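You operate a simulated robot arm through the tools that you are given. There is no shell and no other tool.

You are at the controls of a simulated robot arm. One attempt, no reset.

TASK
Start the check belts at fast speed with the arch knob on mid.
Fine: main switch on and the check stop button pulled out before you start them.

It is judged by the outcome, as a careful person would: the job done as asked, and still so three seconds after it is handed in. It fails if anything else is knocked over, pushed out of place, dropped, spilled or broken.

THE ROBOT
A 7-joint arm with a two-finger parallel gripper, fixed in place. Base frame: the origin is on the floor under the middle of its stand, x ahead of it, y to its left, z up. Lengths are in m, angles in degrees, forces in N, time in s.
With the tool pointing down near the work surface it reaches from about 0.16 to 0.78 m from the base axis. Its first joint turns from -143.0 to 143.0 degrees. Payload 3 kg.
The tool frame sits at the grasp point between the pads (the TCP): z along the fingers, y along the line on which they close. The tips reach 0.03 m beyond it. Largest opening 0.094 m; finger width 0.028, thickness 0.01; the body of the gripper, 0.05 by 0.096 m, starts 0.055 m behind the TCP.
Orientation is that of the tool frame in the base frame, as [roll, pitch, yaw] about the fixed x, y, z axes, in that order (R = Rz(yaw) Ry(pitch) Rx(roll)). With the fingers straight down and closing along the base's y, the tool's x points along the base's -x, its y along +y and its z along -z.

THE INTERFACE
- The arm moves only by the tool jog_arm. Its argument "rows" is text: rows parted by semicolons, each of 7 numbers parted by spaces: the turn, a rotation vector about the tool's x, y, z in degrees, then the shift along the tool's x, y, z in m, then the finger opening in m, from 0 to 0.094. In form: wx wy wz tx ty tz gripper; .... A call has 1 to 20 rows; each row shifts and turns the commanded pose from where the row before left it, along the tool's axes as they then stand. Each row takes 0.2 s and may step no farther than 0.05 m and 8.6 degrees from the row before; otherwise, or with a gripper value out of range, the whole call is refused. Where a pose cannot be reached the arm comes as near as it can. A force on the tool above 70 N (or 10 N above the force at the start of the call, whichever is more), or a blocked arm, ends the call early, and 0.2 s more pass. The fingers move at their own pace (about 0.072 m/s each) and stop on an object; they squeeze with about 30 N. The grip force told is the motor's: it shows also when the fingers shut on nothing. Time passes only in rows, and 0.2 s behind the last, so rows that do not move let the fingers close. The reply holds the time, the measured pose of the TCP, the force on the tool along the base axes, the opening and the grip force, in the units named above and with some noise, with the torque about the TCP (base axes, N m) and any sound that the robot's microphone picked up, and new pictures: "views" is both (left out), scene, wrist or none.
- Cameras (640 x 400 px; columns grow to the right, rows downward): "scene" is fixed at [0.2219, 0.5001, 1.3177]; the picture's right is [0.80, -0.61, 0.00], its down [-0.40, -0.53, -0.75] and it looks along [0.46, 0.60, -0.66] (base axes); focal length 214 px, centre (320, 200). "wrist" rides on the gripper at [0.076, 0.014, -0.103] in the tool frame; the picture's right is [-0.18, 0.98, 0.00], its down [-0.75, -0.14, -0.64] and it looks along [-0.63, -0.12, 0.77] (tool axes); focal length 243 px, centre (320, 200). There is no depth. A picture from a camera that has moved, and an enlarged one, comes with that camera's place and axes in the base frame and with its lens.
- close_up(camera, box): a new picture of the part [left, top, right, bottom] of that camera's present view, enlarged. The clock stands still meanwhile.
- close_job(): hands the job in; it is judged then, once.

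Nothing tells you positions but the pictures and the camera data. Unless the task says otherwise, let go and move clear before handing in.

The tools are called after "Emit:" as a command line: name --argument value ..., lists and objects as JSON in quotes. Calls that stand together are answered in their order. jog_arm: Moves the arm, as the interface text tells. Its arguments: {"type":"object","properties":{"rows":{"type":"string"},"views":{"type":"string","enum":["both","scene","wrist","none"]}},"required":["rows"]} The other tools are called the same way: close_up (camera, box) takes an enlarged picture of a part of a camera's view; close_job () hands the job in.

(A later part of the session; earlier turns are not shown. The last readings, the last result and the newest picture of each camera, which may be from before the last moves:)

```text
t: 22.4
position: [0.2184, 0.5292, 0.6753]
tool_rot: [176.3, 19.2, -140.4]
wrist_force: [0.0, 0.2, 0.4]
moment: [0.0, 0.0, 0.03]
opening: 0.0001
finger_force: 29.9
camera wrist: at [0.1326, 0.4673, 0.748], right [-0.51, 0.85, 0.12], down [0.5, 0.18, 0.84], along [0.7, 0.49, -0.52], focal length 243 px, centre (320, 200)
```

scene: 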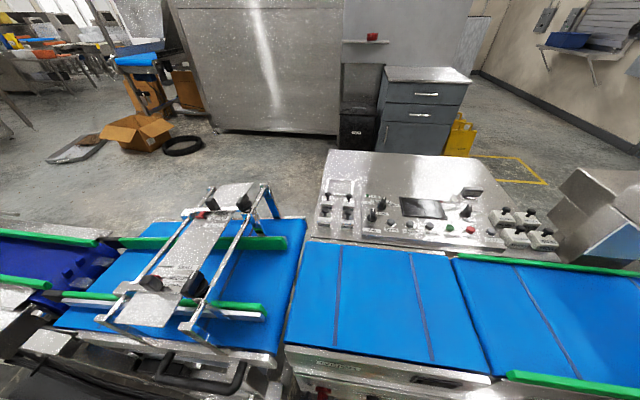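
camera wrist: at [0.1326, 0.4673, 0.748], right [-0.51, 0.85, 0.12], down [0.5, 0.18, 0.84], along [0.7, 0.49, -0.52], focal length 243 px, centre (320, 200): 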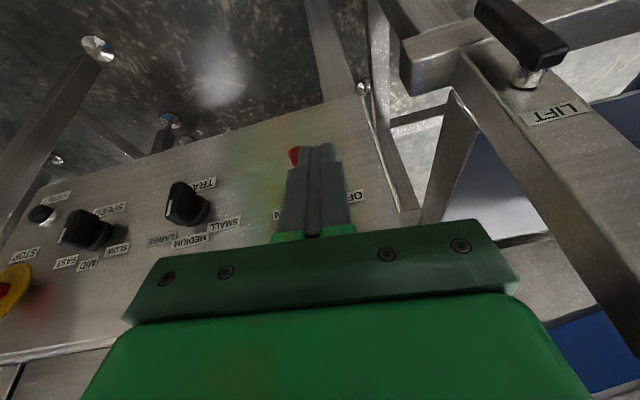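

The fingers are closed into a peg with the tool tilted about 19°. I'll bring the peg to the left of the pointer end, close to the panel, ready to push right.

Emit:
jog_arm --rows "0 0 0 0.0009 0.0105 0.0003 0.0;0 0 0 -0.0157 0.001 0.0145 0.0;0 0 0 -0.0157 0.001 0.0145 0.0;0 0 0 0 0 0 0.0" --views "wrist"

Emit:
close_up --camera "wrist" --box '[240, 110, 400, 210]'

```text
t: 23.4
position: [0.2376, 0.5645, 0.6583]
tool_rot: [176.3, 19.2, -140.4]
wrist_force: [0.5, 0.8, -0.1]
moment: [-0.01, 0.02, 0.05]
opening: 0.0
finger_force: 30.3
camera wrist: at [0.1523, 0.5027, 0.7313], right [-0.51, 0.85, 0.12], down [0.5, 0.18, 0.84], along [0.7, 0.49, -0.52], focal length 243 px, centre (320, 200)
```

wrist: 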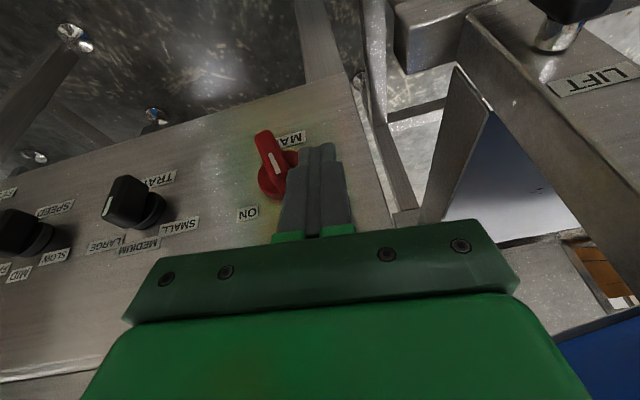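

```text
4.00 times, centred on (320, 160) of wrist
camera zoom: at [0.1523, 0.5027, 0.7313], right [-0.51, 0.85, 0.12], down [0.5, 0.18, 0.84], along [0.7, 0.49, -0.52], focal length 970 px, centre (320, 360)
```

zoom: 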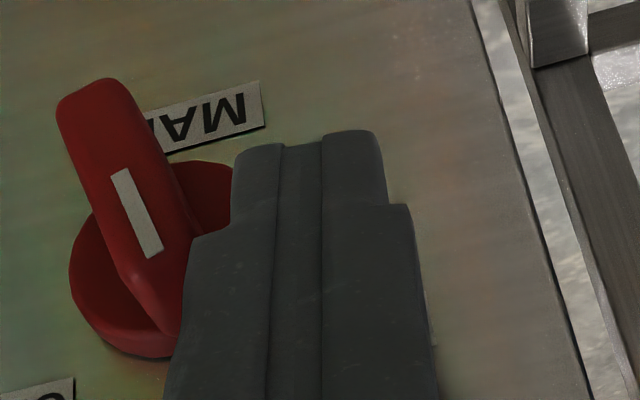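

The peg is just left of the pointer. The bar sits about 14° left of vertical, so I'll push right in small steps.

Emit:
jog_arm --rows "0 0 0 -0.0007 -0.008 -0.0003 0.0;0 0 0 -0.0007 -0.008 -0.0003 0.0;0 0 0 -0.0004 -0.004 -0.0001 0.0" --views "wrist"

Emit:
close_up --camera "wrist" --box '[240, 110, 400, 210]'

```text
t: 24.1
position: [0.2517, 0.5512, 0.6597]
tool_rot: [176.4, 19.2, -140.3]
wrist_force: [-8.2, -0.7, 18.2]
moment: [-0.08, 0.08, -0.02]
opening: 0.0
finger_force: 30.3
camera wrist: at [0.167, 0.4886, 0.7317], right [-0.51, 0.85, 0.12], down [0.5, 0.18, 0.84], along [0.7, 0.49, -0.52], focal length 243 px, centre (320, 200)
```

wrist: 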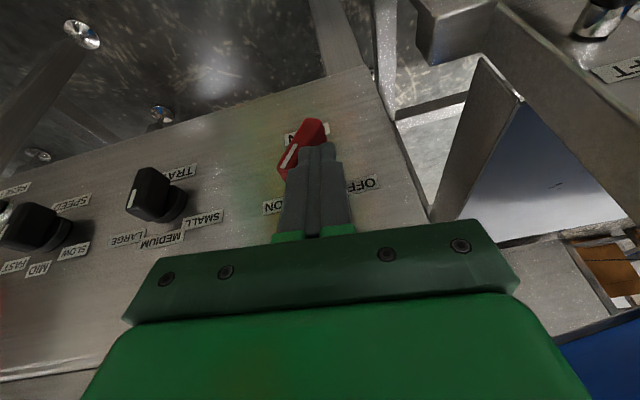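

```text
4.00 times, centred on (320, 160) of wrist
camera zoom: at [0.167, 0.4886, 0.7317], right [-0.51, 0.85, 0.12], down [0.5, 0.18, 0.84], along [0.7, 0.49, -0.52], focal length 970 px, centre (320, 360)
```

zoom: 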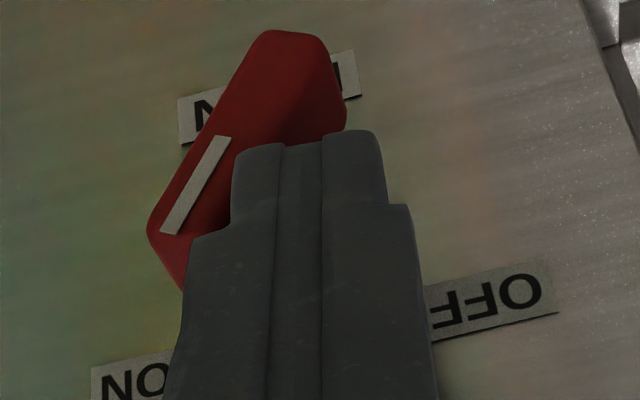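

The switch has rotated past vertical toward ON, now about 27° right. I'll keep pushing right and slightly down to reach the ON mark.

Emit:
jog_arm --rows "0 0 0 -0.0004 -0.005 -0.0002 0.0;0 0 0 -0.0003 -0.004 0.0006 0.0;0 0 0 0 0 0 0.0" --views "wrist"

Emit:
close_up --camera "wrist" --box '[240, 110, 400, 210]'

```text
t: 24.8
position: [0.2537, 0.5493, 0.6601]
tool_rot: [175.9, 19.3, -140.0]
wrist_force: [-12.9, -1.3, 22.2]
moment: [-0.11, 0.25, -0.02]
opening: 0.0002
finger_force: 29.9
stopped in row 3: the force on the tool passed its limit at 79 N (the readings are from after the stop); the commanded pose is now the measured one
camera wrist: at [0.1694, 0.4858, 0.7316], right [-0.51, 0.85, 0.13], down [0.51, 0.18, 0.84], along [0.69, 0.5, -0.52], focal length 243 px, centre (320, 200)
```

wrist: 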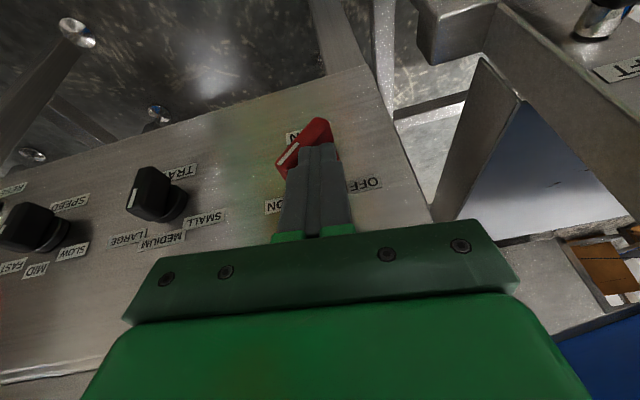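

```text
4.00 times, centred on (320, 160) of wrist
camera zoom: at [0.1694, 0.4858, 0.7316], right [-0.51, 0.85, 0.13], down [0.51, 0.18, 0.84], along [0.69, 0.5, -0.52], focal length 970 px, centre (320, 360)
```

zoom: 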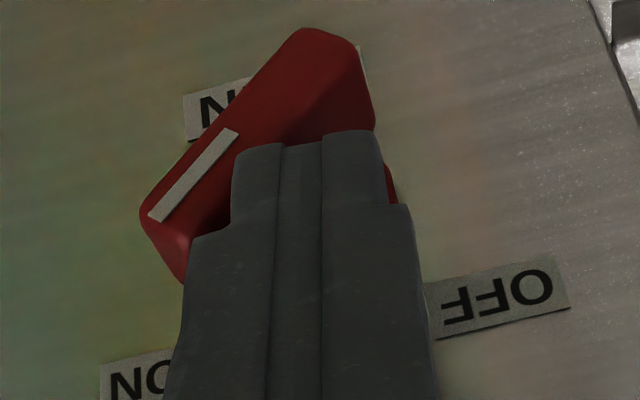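

It's now at about 38°, but the peg is pressing too near the axis. I'll raise the tip a few mm for more leverage and push right again.

Emit:
jog_arm --rows "0 0 0 0.0003 0.003 0.0001 0.0;0 0 0 -0.0013 0.0002 -0.0038 0.0;0 0 0 -0.0003 -0.004 -0.0001 0.0;0 0 0 -0.0003 -0.004 -0.0001 0.0;0 0 0 -0.0003 -0.003 -0.0001 0.0" --views "wrist"

Emit:
close_up --camera "wrist" --box '[240, 110, 400, 210]'

```text
t: 26.2
position: [0.2554, 0.5461, 0.663]
tool_rot: [175.6, 19.5, -139.7]
wrist_force: [-12.0, 3.0, 16.3]
moment: [0.0, 0.28, -0.03]
opening: 0.0
finger_force: 30.3
stopped in row 5: the force on the tool passed its limit at 74 N (the readings are from after the stop); the commanded pose is now the measured one
camera wrist: at [0.173, 0.4823, 0.7352], right [-0.52, 0.84, 0.13], down [0.5, 0.18, 0.84], along [0.69, 0.51, -0.52], focal length 243 px, centre (320, 200)
```

wrist: 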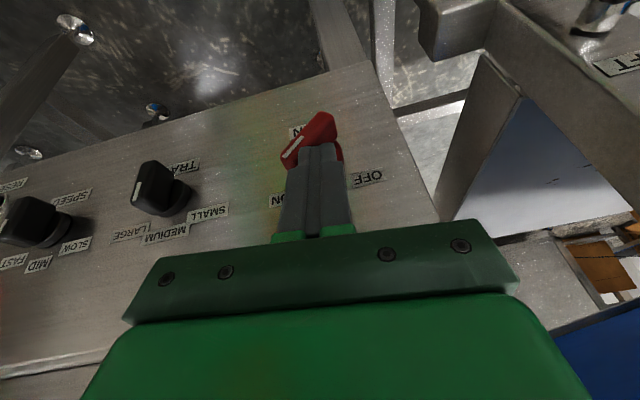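

```text
4.00 times, centred on (320, 160) of wrist
camera zoom: at [0.173, 0.4823, 0.7352], right [-0.52, 0.84, 0.13], down [0.5, 0.18, 0.84], along [0.69, 0.51, -0.52], focal length 970 px, centre (320, 360)
```

zoom: 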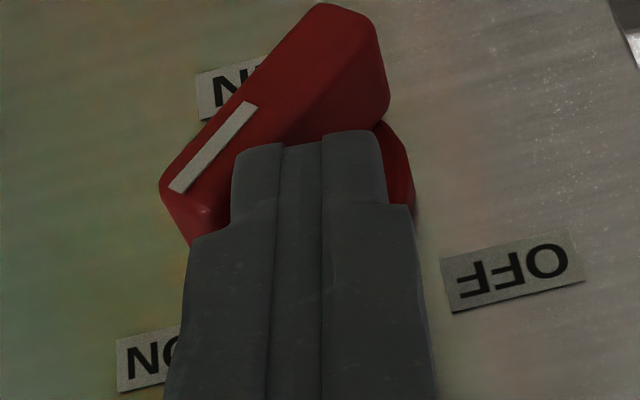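

The force limit tripped at nearly the same angle, so the switch may be at its ON stop. I'll back the peg off and look at where the pointer rests.

Emit:
jog_arm --rows "0 0 0 0.0003 0.004 0.0001 0.0;0 0 0 0 0 -0.02 0.0;0 0 0 0 0.02 -0.02 0.0;0 0 0 0 0.02 -0.02 0.0" --views "wrist"

Emit:
close_up --camera "wrist" --box '[200, 80, 360, 180]'

Emit:
close_up --camera "scene" --box '[360, 180, 520, 260]'

```text
t: 27.2
position: [0.2148, 0.5629, 0.7228]
tool_rot: [175.5, 19.6, -139.8]
wrist_force: [-0.1, 0.4, 0.1]
moment: [0.0, -0.01, -0.01]
opening: 0.0002
finger_force: 29.9
camera wrist: at [0.1309, 0.4985, 0.7948], right [-0.52, 0.84, 0.13], down [0.5, 0.18, 0.84], along [0.69, 0.51, -0.52], focal length 243 px, centre (320, 200)
```

wrist: 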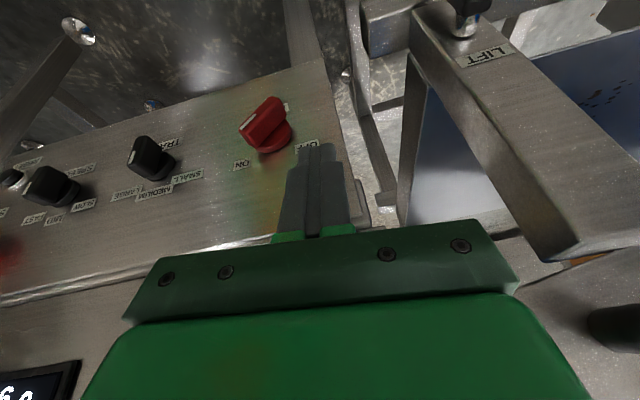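

```text
4.00 times, centred on (280, 130) of wrist
camera zoom: at [0.1309, 0.4985, 0.7948], right [-0.52, 0.84, 0.13], down [0.5, 0.18, 0.84], along [0.69, 0.51, -0.52], focal length 970 px, centre (480, 480)
```

zoom: 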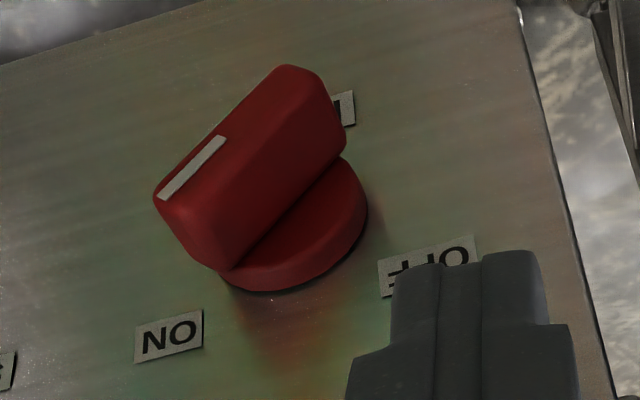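

```text
4.00 times, centred on (440, 220) of scene
camera zoom: at [0.2219, 0.5001, 1.3177], right [0.8, -0.61, 0.0], down [-0.4, -0.53, -0.75], along [0.46, 0.6, -0.66], focal length 858 px, centre (-160, 120)
```

zoom: 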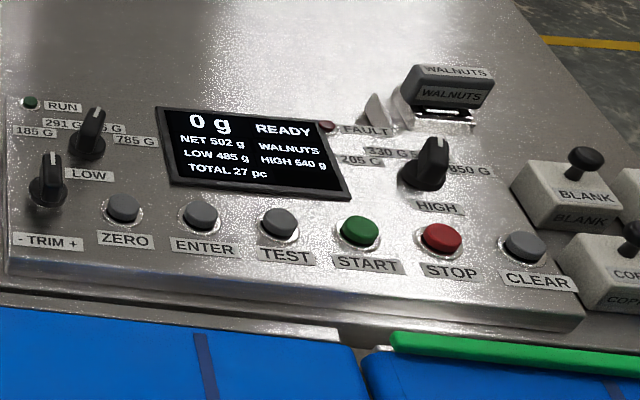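

The main switch is ON: the control-panel display is lit and shows READY. The small display on the WEIGH frame came on too, so I'll check that.

Emit:
close_up --camera "wrist" --box '[0, 310, 120, 400]'

Emit:
close_up --camera "wrist" --box '[0, 150, 160, 270]'

Emit:
close_up --camera "scene" --box '[639, 150, 640, 250]'

```text
4.44 times, centred on (60, 355) of wrist
camera zoom: at [0.1309, 0.4985, 0.7948], right [-0.52, 0.84, 0.13], down [0.5, 0.18, 0.84], along [0.69, 0.51, -0.52], focal length 1078 px, centre (1476, -489)
```

zoom: 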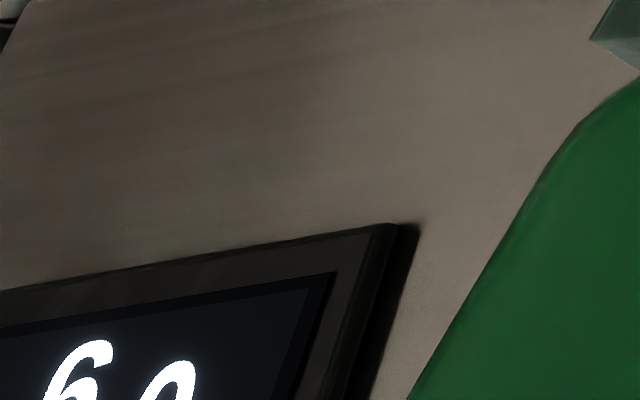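

```text
3.33 times, centred on (80, 210) of wrist
camera zoom: at [0.1309, 0.4985, 0.7948], right [-0.52, 0.84, 0.13], down [0.5, 0.18, 0.84], along [0.69, 0.51, -0.52], focal length 809 px, centre (1120, 167)
```

zoom: 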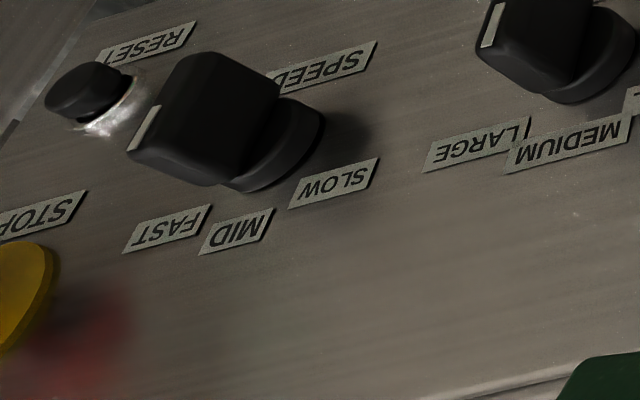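

```text
4.00 times, centred on (640, 200) of scene
camera zoom: at [0.2219, 0.5001, 1.3177], right [0.8, -0.61, 0.0], down [-0.4, -0.53, -0.75], along [0.46, 0.6, -0.66], focal length 858 px, centre (-958, 200)
```

zoom: 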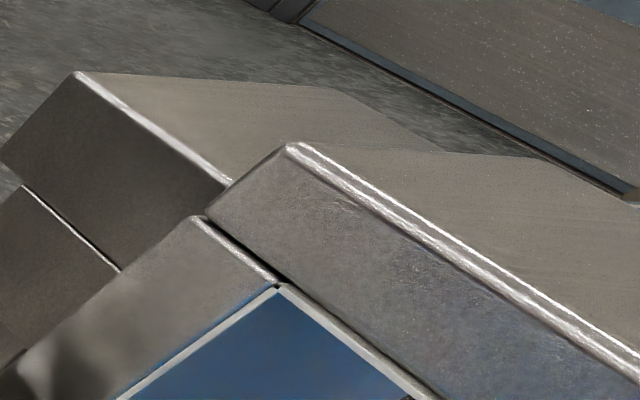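

The frame display reads 0 g upside down, so the main power is confirmed. Next is SPEED from MID to FAST with the same peg push. I'll square up the tool and move to a staging spot at the upper left of the SPEED knob.

Emit:
jog_arm --rows "0 0 -4.4 0 0 0 0.0;0 0 0 0.0007 -0.042 0.0022 0.0;0 0 0 0.0007 -0.042 0.0022 0.0;0 0 0 0.0007 -0.042 0.0022 0.0;0 0 0 0.0007 -0.042 0.0022 0.0;0 0 0 0.0007 -0.042 0.0022 0.0;0 0 0 0.0007 -0.042 0.0022 0.0;0 0 0 0 0 0 0.0" --views "wrist"

Emit:
close_up --camera "wrist" --box '[240, 90, 400, 190]'

```text
t: 29.0
position: [0.397, 0.3876, 0.6981]
tool_rot: [177.2, 19.8, -135.2]
wrist_force: [0.6, 0.7, -0.5]
moment: [0.03, -0.04, 0.02]
opening: 0.0
finger_force: 29.5
camera wrist: at [0.3166, 0.319, 0.7689], right [-0.58, 0.81, 0.11], down [0.47, 0.23, 0.85], along [0.66, 0.55, -0.51], focal length 243 px, centre (320, 200)
```

wrist: 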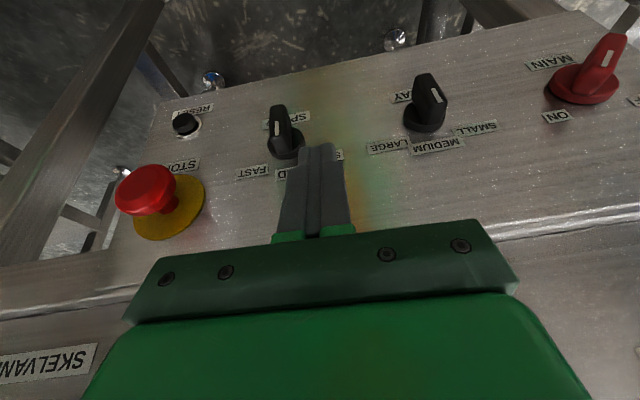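

```text
4.00 times, centred on (320, 140) of wrist
camera zoom: at [0.3166, 0.319, 0.7689], right [-0.58, 0.81, 0.11], down [0.47, 0.23, 0.85], along [0.66, 0.55, -0.51], focal length 970 px, centre (320, 440)
```

zoom: 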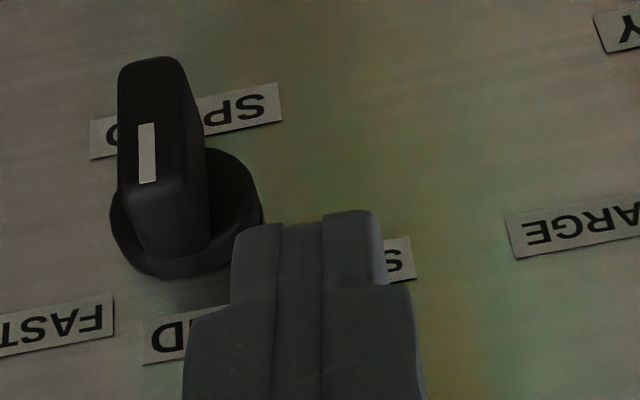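

The SPEED knob is at (w≈0.034, z≈0.618) and vertical (MID). I'll lower the peg to its left and push right.

Emit:
jog_arm --rows "0 0 0 0.001 -0.0025 0.0219 0.0;0 0 0 0.001 -0.0025 0.0219 0.0;0 0 0 0 -0.006 -0.0003 0.0;0 0 0 0 -0.005 -0.0002 0.0;0 0 0 0 -0.004 -0.0002 0.0" --views "wrist"

Emit:
close_up --camera "wrist" --box '[240, 90, 400, 190]'

```text
t: 30.2
position: [0.4165, 0.3867, 0.6558]
tool_rot: [177.1, 19.9, -134.7]
wrist_force: [-15.2, 4.5, 15.7]
moment: [0.1, 0.39, -0.03]
opening: 0.0
finger_force: 30.6
stopped in row 5: the force on the tool passed its limit at 76 N (the readings are from after the stop); the commanded pose is now the measured one
camera wrist: at [0.3358, 0.3169, 0.7277], right [-0.59, 0.8, 0.11], down [0.47, 0.23, 0.85], along [0.66, 0.55, -0.51], focal length 243 px, centre (320, 200)
```

wrist: 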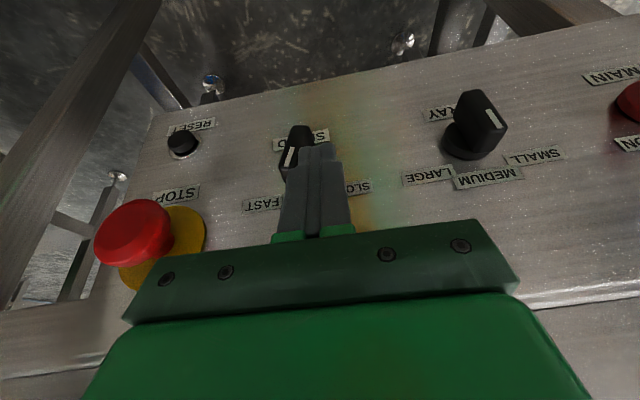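

```text
4.00 times, centred on (320, 140) of wrist
camera zoom: at [0.3358, 0.3169, 0.7277], right [-0.59, 0.8, 0.11], down [0.47, 0.23, 0.85], along [0.66, 0.55, -0.51], focal length 970 px, centre (320, 440)
```

zoom: 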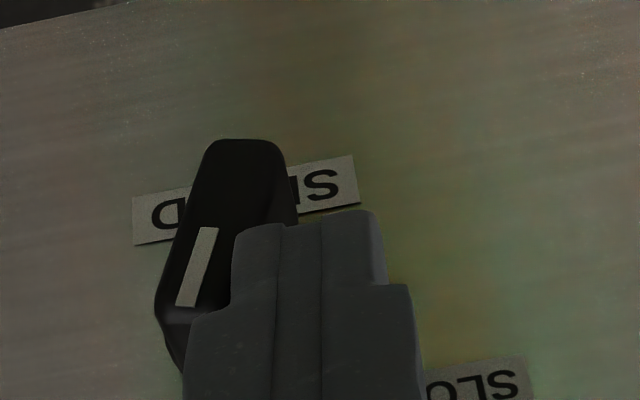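

The knob turned about 18° before the force limit. The contact is too near the axis, so I'll raise the tip about 3.5 mm for leverage and push right in finer steps.

Emit:
jog_arm --rows "0 0 0 -0.0012 0.0002 -0.0032 0.0;0 0 0 0 -0.003 -0.0001 0.0;0 0 0 0 -0.003 -0.0001 0.0;0 0 0 0 -0.0025 -0.0001 0.0" --views "wrist"

Emit:
close_up --camera "wrist" --box '[240, 90, 400, 190]'

```text
t: 31.3
position: [0.4195, 0.3841, 0.659]
tool_rot: [177.1, 19.9, -134.4]
wrist_force: [-11.1, 5.4, 9.0]
moment: [0.17, 0.32, 0.0]
opening: 0.0
finger_force: 29.2
stopped in row 4: the force on the tool passed its limit at 78 N (the readings are from after the stop); the commanded pose is now the measured one
camera wrist: at [0.34, 0.3128, 0.7308], right [-0.59, 0.8, 0.11], down [0.47, 0.23, 0.85], along [0.65, 0.56, -0.51], focal length 243 px, centre (320, 200)
```

wrist: 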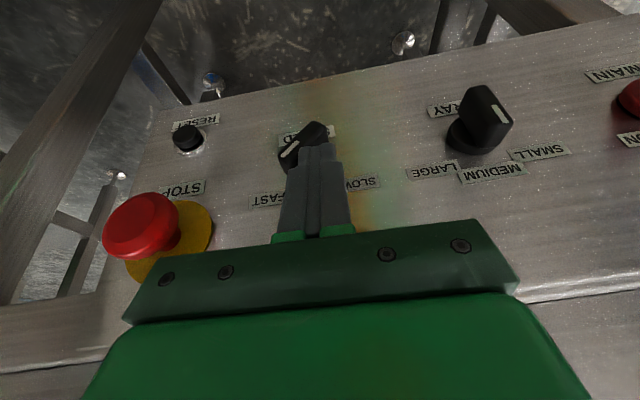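

```text
4.00 times, centred on (320, 140) of wrist
camera zoom: at [0.34, 0.3128, 0.7308], right [-0.59, 0.8, 0.11], down [0.47, 0.23, 0.85], along [0.65, 0.56, -0.51], focal length 970 px, centre (320, 440)
```

zoom: 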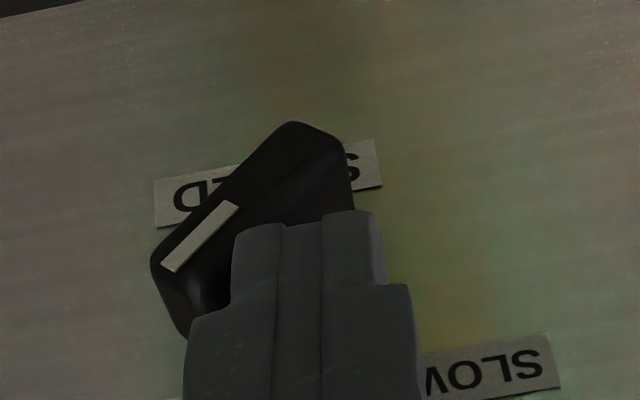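

The pointer now sits at about 40–45° toward FAST. I'll back off and check where it rests.

Emit:
jog_arm --rows "0 0 0 0 0.004 0 0.0;0 0 0 0 0.006 -0.025 0.0;0 0 0 0 0.02 -0.025 0.0;0 0 0 0 0.02 -0.005 0.0" --views "wrist"

Emit:
close_up --camera "wrist" --box '[180, 70, 340, 170]'

Emit:
close_up --camera "scene" --box '[360, 180, 520, 260]'

```text
t: 32.3
position: [0.3724, 0.4011, 0.7136]
tool_rot: [177.1, 19.9, -134.5]
wrist_force: [0.0, 0.3, 0.6]
moment: [-0.02, -0.03, -0.04]
opening: 0.0
finger_force: 30.7
camera wrist: at [0.2933, 0.3316, 0.785], right [-0.59, 0.8, 0.11], down [0.47, 0.23, 0.85], along [0.66, 0.56, -0.51], focal length 243 px, centre (320, 200)
```

wrist: 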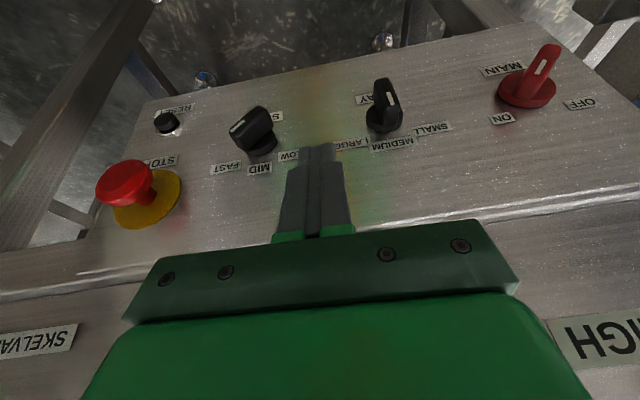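

```text
4.00 times, centred on (260, 120) of wrist
camera zoom: at [0.2933, 0.3316, 0.785], right [-0.59, 0.8, 0.11], down [0.47, 0.23, 0.85], along [0.66, 0.56, -0.51], focal length 970 px, centre (560, 520)
```

zoom: 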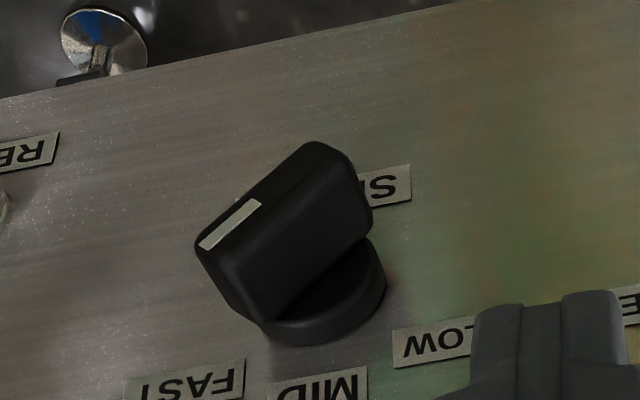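

```text
4.00 times, centred on (440, 220) of scene
camera zoom: at [0.2219, 0.5001, 1.3177], right [0.8, -0.61, 0.0], down [-0.4, -0.53, -0.75], along [0.46, 0.6, -0.66], focal length 858 px, centre (-160, 120)
```

zoom: 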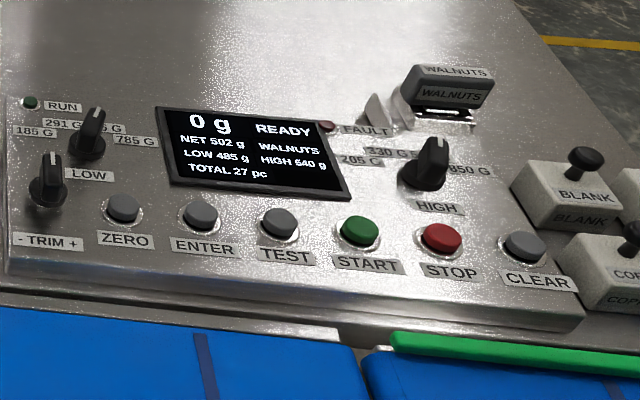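

SPEED rests at FAST (about 48°), TRAY is untouched, and the display still reads READY. Now I'll test the stop mushroom with a gentle pull on its head, starting by moving above it with the fingers open.

Emit:
jog_arm --rows "0 0 0 -0.0088 0.0013 -0.0244 0.02;0 0 0 -0.0037 -0.039 -0.0006 0.05;0 0 0 -0.0037 -0.039 -0.0006 0.074;0 0 0 -0.0037 -0.039 -0.0006 0.074;0 0 0 -0.0037 -0.039 -0.0006 0.074;0 0 0 0 0 0 0.074" --views "wrist"

Emit:
close_up --camera "wrist" --box '[240, 90, 400, 190]'

```text
t: 33.7
position: [0.4957, 0.3036, 0.7391]
tool_rot: [177.1, 19.8, -134.5]
wrist_force: [0.3, 0.4, 0.4]
moment: [-0.02, -0.01, 0.03]
opening: 0.074
finger_force: 0.0
camera wrist: at [0.4158, 0.2335, 0.8106], right [-0.59, 0.8, 0.11], down [0.47, 0.23, 0.85], along [0.66, 0.56, -0.51], focal length 243 px, centre (320, 200)
```

wrist: 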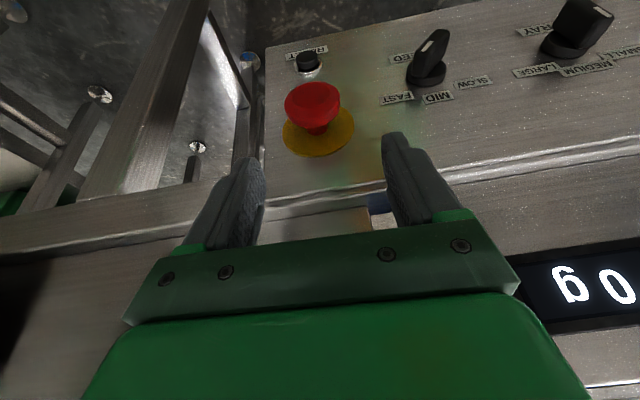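

```text
4.00 times, centred on (320, 140) of wrist
camera zoom: at [0.4158, 0.2335, 0.8106], right [-0.59, 0.8, 0.11], down [0.47, 0.23, 0.85], along [0.66, 0.56, -0.51], focal length 970 px, centre (320, 440)
```

zoom: 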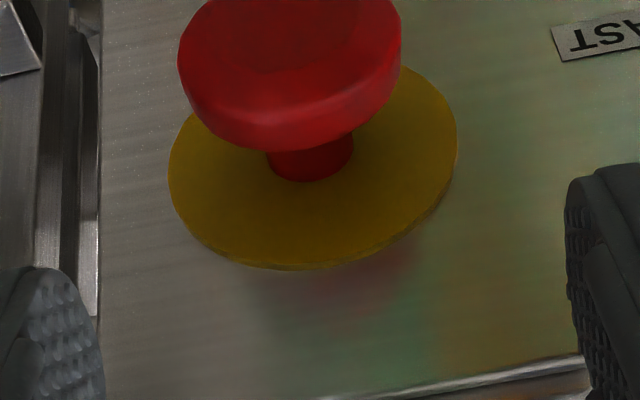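

The stop head is between the fingers in w, and its axis is at (w≈0.135, z≈0.661). I'll descend to straddle it and close gently on the rim.

Emit:
jog_arm --rows "0 0 0 0.0082 -0.0017 0.0327 0.074;0 0 0 0.0082 -0.0017 0.0327 0.074;0 0 0 0 0 0 0.05;0 0 0 0 0 0 0.03;0 0 0 0 0 0 0.03" --views "wrist"

Emit:
close_up --camera "wrist" --box '[240, 120, 400, 220]'

```text
t: 34.9
position: [0.4995, 0.3083, 0.6721]
tool_rot: [177.1, 19.9, -134.4]
wrist_force: [-13.9, 16.6, 0.9]
moment: [0.24, 0.21, 0.01]
opening: 0.0422
finger_force: 9.9
camera wrist: at [0.4201, 0.2382, 0.7435], right [-0.59, 0.8, 0.11], down [0.47, 0.23, 0.85], along [0.66, 0.56, -0.51], focal length 243 px, centre (320, 200)
```

wrist: 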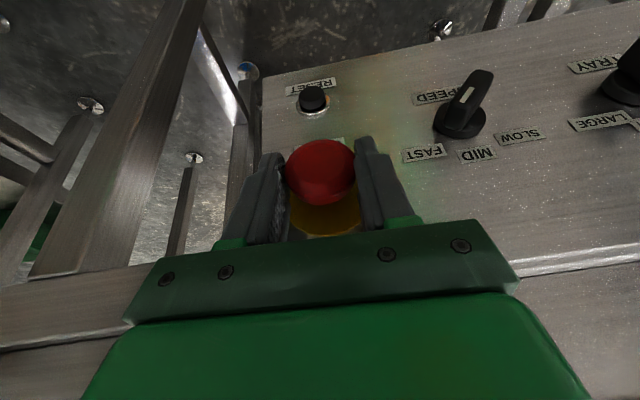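

```text
4.00 times, centred on (320, 170) of wrist
camera zoom: at [0.4201, 0.2382, 0.7435], right [-0.59, 0.8, 0.11], down [0.47, 0.23, 0.85], along [0.66, 0.56, -0.51], focal length 970 px, centre (320, 320)
```

zoom: 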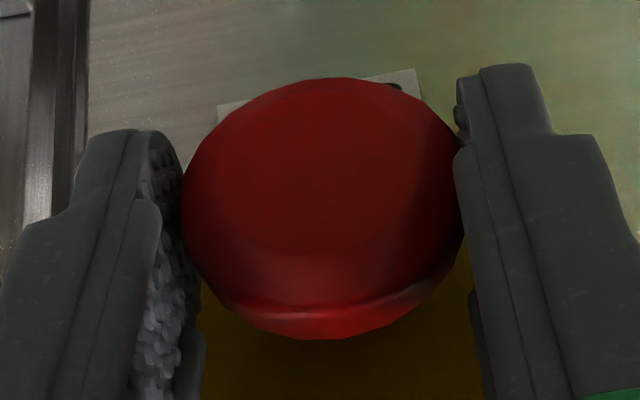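

The fingers are on the head's rim. I'll centre by a millimetre, squeeze fully and pull outward in small steps.

Emit:
jog_arm --rows "0 0 0 0 0.0015 0 0.0;0 0 0 0 0 0 0.0;0 0 0 0.0028 0.0001 -0.001 0.0;0 0 0 0.0028 0.0001 -0.001 0.0;0 0 0 0 0 0 0.0" --views "wrist"

Emit:
close_up --camera "wrist" --box '[240, 120, 400, 220]'

```text
t: 36.1
position: [0.4958, 0.3055, 0.6718]
tool_rot: [177.1, 19.9, -134.6]
wrist_force: [4.7, -6.7, 16.5]
moment: [0.06, -0.09, -0.04]
opening: 0.0397
finger_force: 44.6
camera wrist: at [0.4156, 0.2353, 0.7433], right [-0.59, 0.8, 0.11], down [0.47, 0.23, 0.85], along [0.66, 0.56, -0.51], focal length 243 px, centre (320, 200)
```

wrist: 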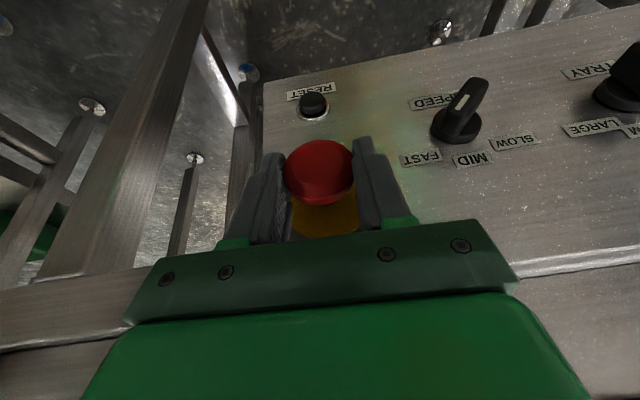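

```text
4.00 times, centred on (320, 170) of wrist
camera zoom: at [0.4156, 0.2353, 0.7433], right [-0.59, 0.8, 0.11], down [0.47, 0.23, 0.85], along [0.66, 0.56, -0.51], focal length 970 px, centre (320, 320)
```

zoom: 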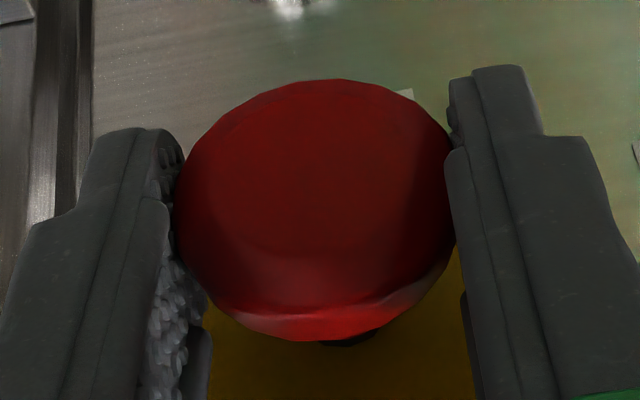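

The head moved out with the tool with almost no resistance, so the stop was pushed in. I'll keep pulling gently until it reaches its outer stop.

Emit:
jog_arm --rows "0 0 0 0.0028 0.0001 -0.001 0.0;0 0 0 0.0028 0.0001 -0.001 0.0;0 0 0 0 0 0 0.0" --views "wrist"

Emit:
close_up --camera "wrist" --box '[240, 120, 400, 220]'

Emit:
close_up --camera "scene" --box '[360, 180, 520, 260]'

```text
t: 36.9
position: [0.4923, 0.3026, 0.6724]
tool_rot: [177.1, 20.2, -134.6]
wrist_force: [37.4, 8.4, -11.5]
moment: [0.31, -0.52, 0.15]
opening: 0.0397
finger_force: 44.9
camera wrist: at [0.412, 0.2318, 0.7431], right [-0.59, 0.8, 0.11], down [0.47, 0.23, 0.85], along [0.66, 0.56, -0.51], focal length 243 px, centre (320, 200)
```

wrist: 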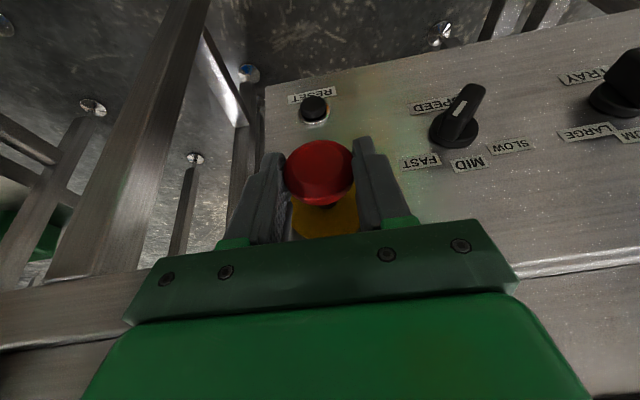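

```text
4.00 times, centred on (320, 170) of wrist
camera zoom: at [0.412, 0.2318, 0.7431], right [-0.59, 0.8, 0.11], down [0.47, 0.23, 0.85], along [0.66, 0.56, -0.51], focal length 970 px, centre (320, 320)
```

zoom: 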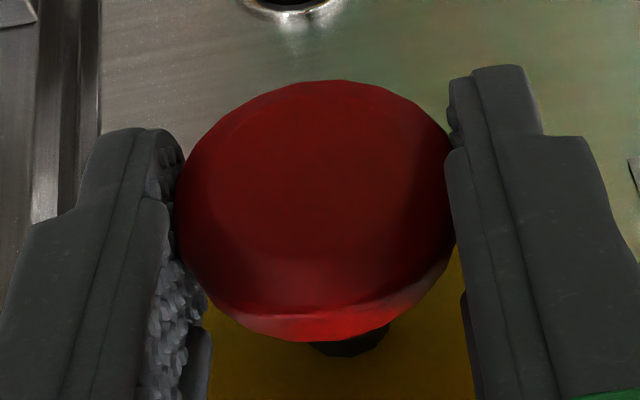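

```text
4.00 times, centred on (440, 220) of scene
camera zoom: at [0.2219, 0.5001, 1.3177], right [0.8, -0.61, 0.0], down [-0.4, -0.53, -0.75], along [0.46, 0.6, -0.66], focal length 858 px, centre (-160, 120)
```

zoom: 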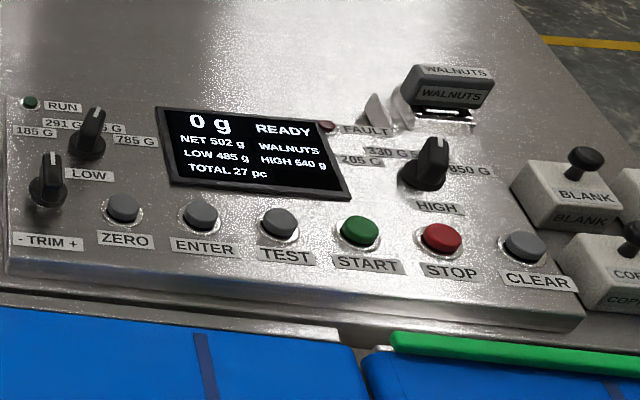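

The resistance rose to about 32 N after about 9 mm of travel, so the stop is fully pulled out. I'll relax, release and rise away.

Emit:
jog_arm --rows "0 0 0 -0.001 0 0.0003 0.03;0 0 0 0 0 0 0.06;0 0 0 0 0 0 0.076;0 0 0 0 0 -0.035 0.076;0 0 0 0 0 -0.04 0.076;0 0 0 0 0 0 0.076" --views "both"

Emit:
close_up --camera "wrist" --box '[240, 60, 400, 160]'

```text
t: 38.3
position: [0.4761, 0.281, 0.743]
tool_rot: [177.1, 19.8, -134.4]
wrist_force: [-0.5, 0.3, -0.3]
moment: [-0.04, 0.01, 0.0]
opening: 0.0761
finger_force: 0.0
camera wrist: at [0.3964, 0.2113, 0.8143], right [-0.59, 0.8, 0.11], down [0.47, 0.23, 0.85], along [0.66, 0.56, -0.51], focal length 243 px, centre (320, 200)
```

scene: 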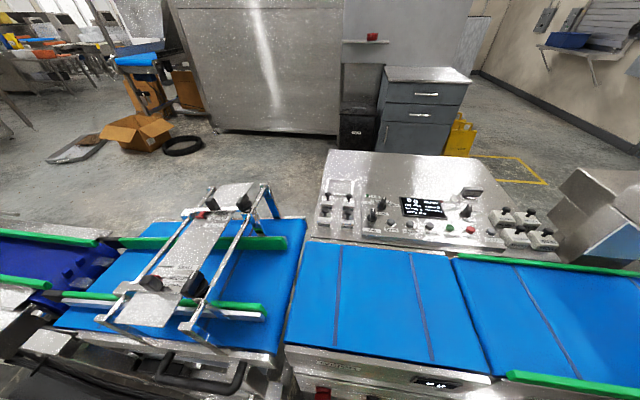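
wrist: 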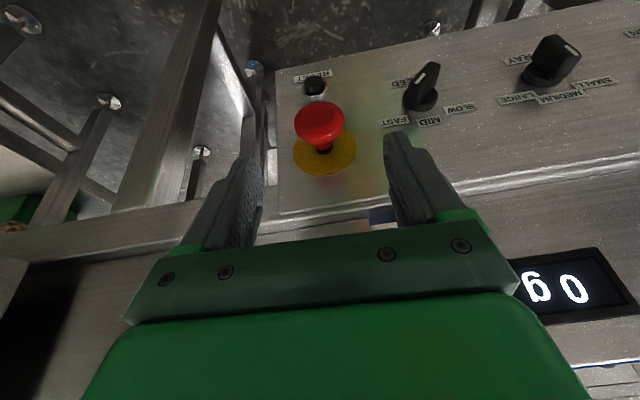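

```text
4.00 times, centred on (320, 110) of wrist
camera zoom: at [0.3964, 0.2113, 0.8143], right [-0.59, 0.8, 0.11], down [0.47, 0.23, 0.85], along [0.66, 0.56, -0.51], focal length 970 px, centre (320, 560)
```

zoom: 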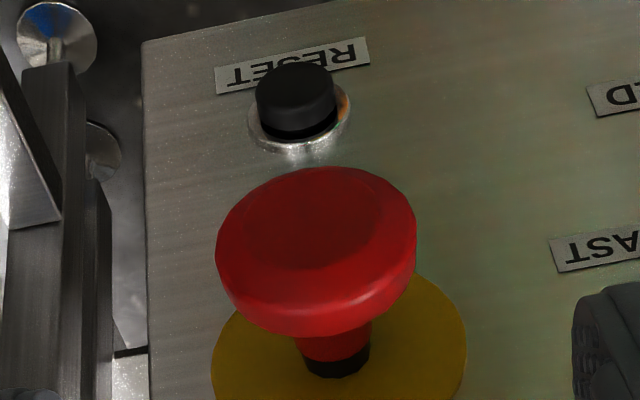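

The stop stays out, with the lower stem now exposed. Next is the arch knob. I'll rise straight up to z≈1.2 and turn toward the arch to look at it.

Emit:
jog_arm --rows "0 0 0 -0.0155 0.0023 -0.043 0.076;0 0 0 -0.0155 0.0023 -0.043 0.076;0 0 0 -0.0155 0.0023 -0.043 0.076;0 0 0 -0.0155 0.0023 -0.043 0.076;0 0 0 -0.0155 0.0023 -0.043 0.076;0 0 0 -0.0155 0.0023 -0.043 0.076;0 0 0 -0.0155 0.0023 -0.043 0.076;0 0 0 -0.0155 0.0023 -0.043 0.076;0 0 0 -0.0155 0.0023 -0.043 0.076;0 0 0 -0.0155 0.0023 -0.043 0.076;2.12 -0.31 5.87 0 0 0 0.094;2.12 -0.31 5.87 0 0 0 0.094;2.12 -0.31 5.87 0 0 0 0.094;2.12 -0.31 5.87 0 0 0 0.094" --views "both"

```text
t: 41.3
position: [0.4747, 0.2824, 1.1993]
tool_rot: [177.1, 20.0, -159.6]
wrist_force: [-1.0, 0.1, 0.4]
moment: [0.01, -0.01, -0.01]
opening: 0.0937
finger_force: 0.0
camera wrist: at [0.3731, 0.2524, 1.271], right [-0.2, 0.97, 0.11], down [0.52, 0.01, 0.85], along [0.83, 0.23, -0.51], focal length 243 px, centre (320, 200)
```

scene: 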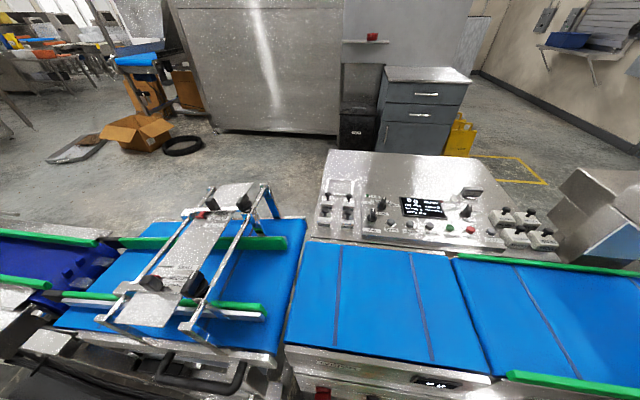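
wrist: 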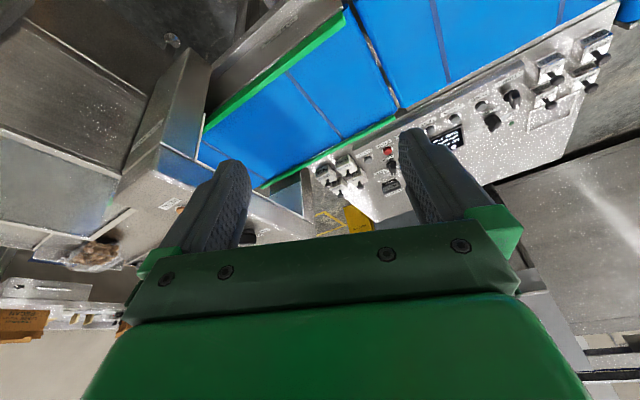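

The arch is now at the left of the wrist view, with a dark knob on top partly hidden by a finger. I'll shift right and tilt a little more to get it between the fingers.

Emit:
jog_arm --rows "0 0 0 0.0052 -0.0302 -0.0212 0.094;0 0 0 0.0052 -0.0302 -0.0212 0.094;0 0 0 0.0052 -0.0302 -0.0212 0.094;0 -7.5 0 0 0 0 0.094;0 -7.5 0 0 0 0 0.094" --views "wrist"

Emit:
close_up --camera "wrist" --box '[220, 110, 400, 230]'

```text
t: 42.5
position: [0.4755, 0.1814, 1.2494]
tool_rot: [176.7, 35.0, -160.4]
wrist_force: [0.1, 0.4, -0.4]
moment: [0.02, 0.02, -0.01]
opening: 0.094
finger_force: 0.1
camera wrist: at [0.3595, 0.1478, 1.2911], right [-0.22, 0.96, 0.15], down [0.3, -0.08, 0.95], along [0.93, 0.25, -0.27], focal length 243 px, centre (320, 200)
```

wrist: 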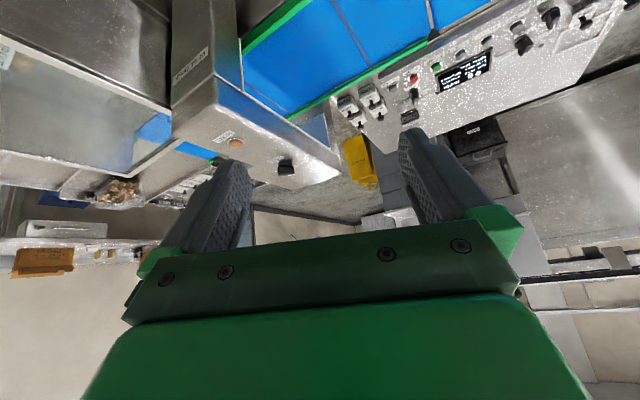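

```text
3.33 times, centred on (310, 170) of wrist
camera zoom: at [0.3595, 0.1478, 1.2911], right [-0.22, 0.96, 0.15], down [0.3, -0.08, 0.95], along [0.93, 0.25, -0.27], focal length 809 px, centre (353, 300)
```

zoom: 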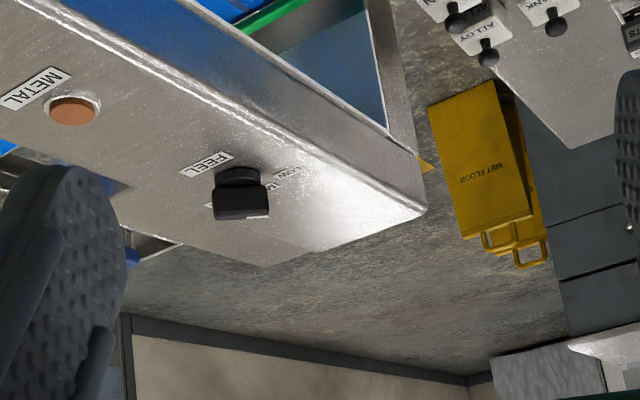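

The arch-top knob (labelled FEEL with LOW/MID/HIGH) sits at about (0.90, 0.22, 1.04), beside the METAL lamp. I'll zoom in tighter to read its pointer.

Emit:
close_up --camera "wrist" --box '[260, 145, 320, 182]'

Emit:
close_up --camera "wrist" --box '[400, 30, 520, 110]'

Emit:
close_up --camera "scene" --box '[639, 225, 640, 265]'

```text
10.67 times, centred on (290, 164) of wrist
camera zoom: at [0.3595, 0.1478, 1.2911], right [-0.22, 0.96, 0.15], down [0.3, -0.08, 0.95], along [0.93, 0.25, -0.27], focal length 2588 px, centre (640, 589)
```

zoom: 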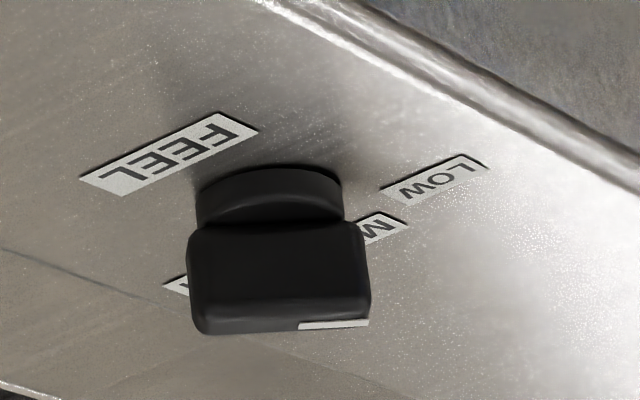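

```text
5.00 times, centred on (460, 70) of wrist
camera zoom: at [0.3595, 0.1478, 1.2911], right [-0.22, 0.96, 0.15], down [0.3, -0.08, 0.95], along [0.93, 0.25, -0.27], focal length 1213 px, centre (-380, 850)
```

zoom: 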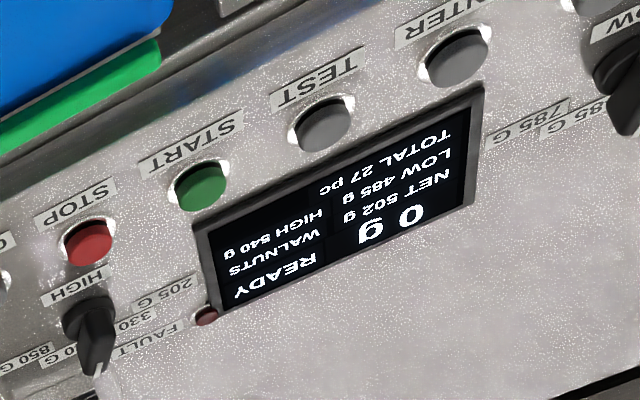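

```text
10.00 times, centred on (640, 245) of scene
camera zoom: at [0.2219, 0.5001, 1.3177], right [0.8, -0.61, 0.0], down [-0.4, -0.53, -0.75], along [0.46, 0.6, -0.66], focal length 2145 px, centre (-2875, -250)
```

zoom: 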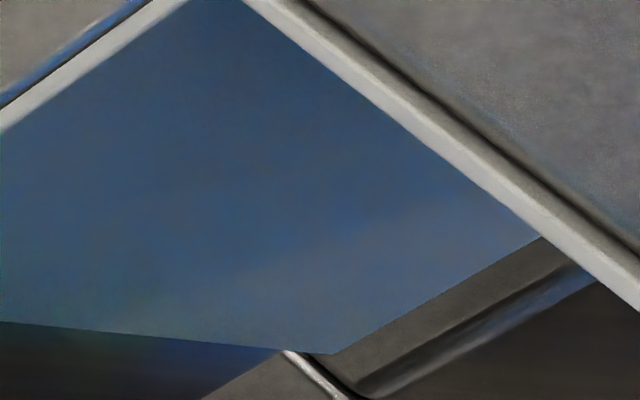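

The surface is at z≈1.046 and the knob axis at about (0.88, 0.22). Its white mark points toward LOW (left), so it needs about 45–50° clockwise to reach MID. I can only get there with the tool tilted outward, so I'll use the closed fingers as a peg. Tilt and close first.

Emit:
jog_arm --rows "0 -7.5 0 0 0 0 0.06;0 -7.5 0 0 0 0 0.03;0 0 0 0 0 0 0.0;0 0 0 0 0 0 0.0;0 0 0 0 0 0 0.0" --views "wrist"

```text
t: 43.7
position: [0.4757, 0.1817, 1.25]
tool_rot: [175.6, 49.9, -161.6]
wrist_force: [-0.1, -0.1, -0.1]
moment: [-0.02, 0.02, 0.02]
opening: 0.0003
finger_force: 30.2
camera wrist: at [0.3533, 0.147, 1.2588], right [-0.25, 0.95, 0.19], down [0.06, -0.18, 0.98], along [0.97, 0.26, -0.02], focal length 243 px, centre (320, 200)
```

wrist: 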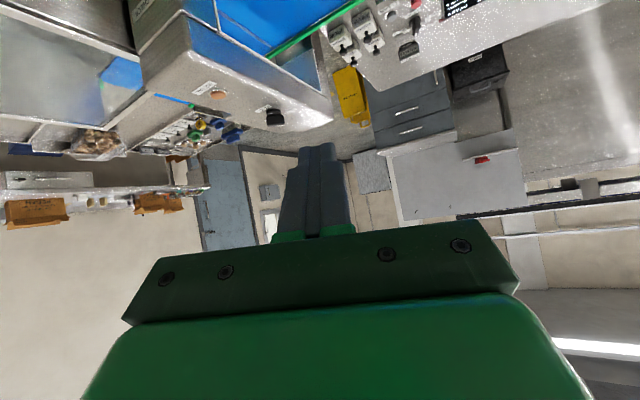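

The knob is visible at the upper left. I'll fly to a staging point about 4.5 cm short of the knob and about 10 cm above the arch surface.

Emit:
jog_arm --rows "0 0 0 -0.0185 -0.01226 0.0369 0.0;0 0 0 -0.0185 -0.01226 0.0369 0.0;0 0 0 -0.0185 -0.01226 0.0369 0.0;0 0 0 -0.0185 -0.01226 0.0369 0.0;0 0 0 -0.0185 -0.01226 0.0369 0.0;0 0 0 -0.0185 -0.01226 0.0369 0.0;0 0 0 -0.0185 -0.01226 0.0369 0.0;0 0 0 -0.0185 -0.01226 0.0369 0.0" --views "both"

Emit:
close_up --camera "wrist" --box '[220, 50, 420, 170]'

```text
t: 45.5
position: [0.81, 0.2116, 1.1687]
tool_rot: [175.7, 49.9, -161.8]
wrist_force: [-0.5, 0.0, -0.5]
moment: [-0.03, 0.02, -0.03]
opening: 0.0
finger_force: 30.4
camera wrist: at [0.6875, 0.1782, 1.1769], right [-0.25, 0.95, 0.19], down [0.06, -0.18, 0.98], along [0.97, 0.26, -0.02], focal length 243 px, centre (320, 200)
```

scene: 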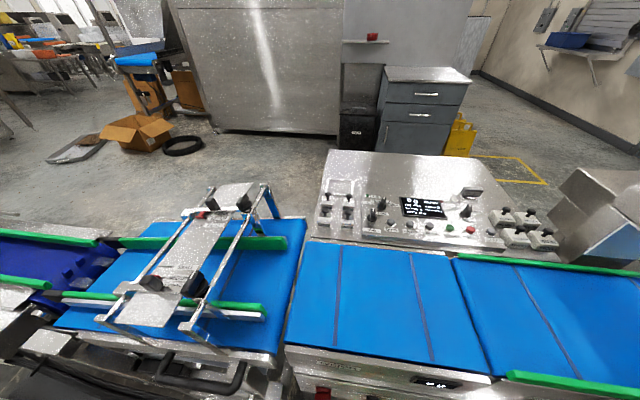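
wrist: 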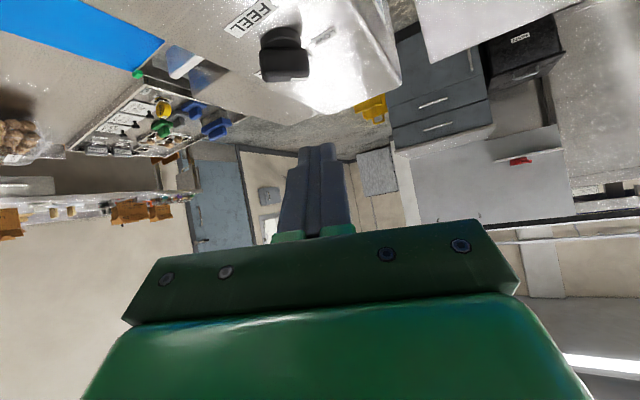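

```text
3.20 times, centred on (320, 110) of wrist
camera zoom: at [0.6875, 0.1782, 1.1769], right [-0.25, 0.95, 0.19], down [0.06, -0.18, 0.98], along [0.97, 0.26, -0.02], focal length 776 px, centre (320, 488)
```

zoom: 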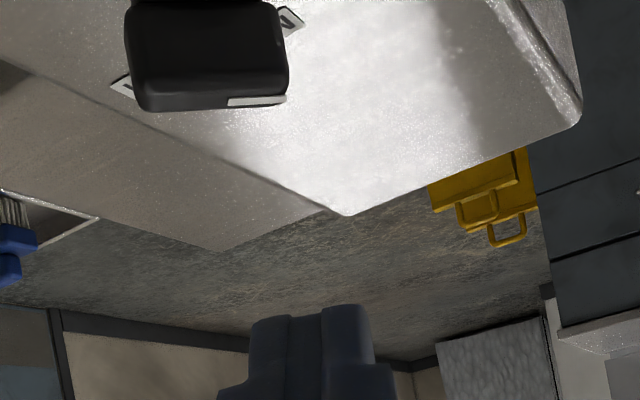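

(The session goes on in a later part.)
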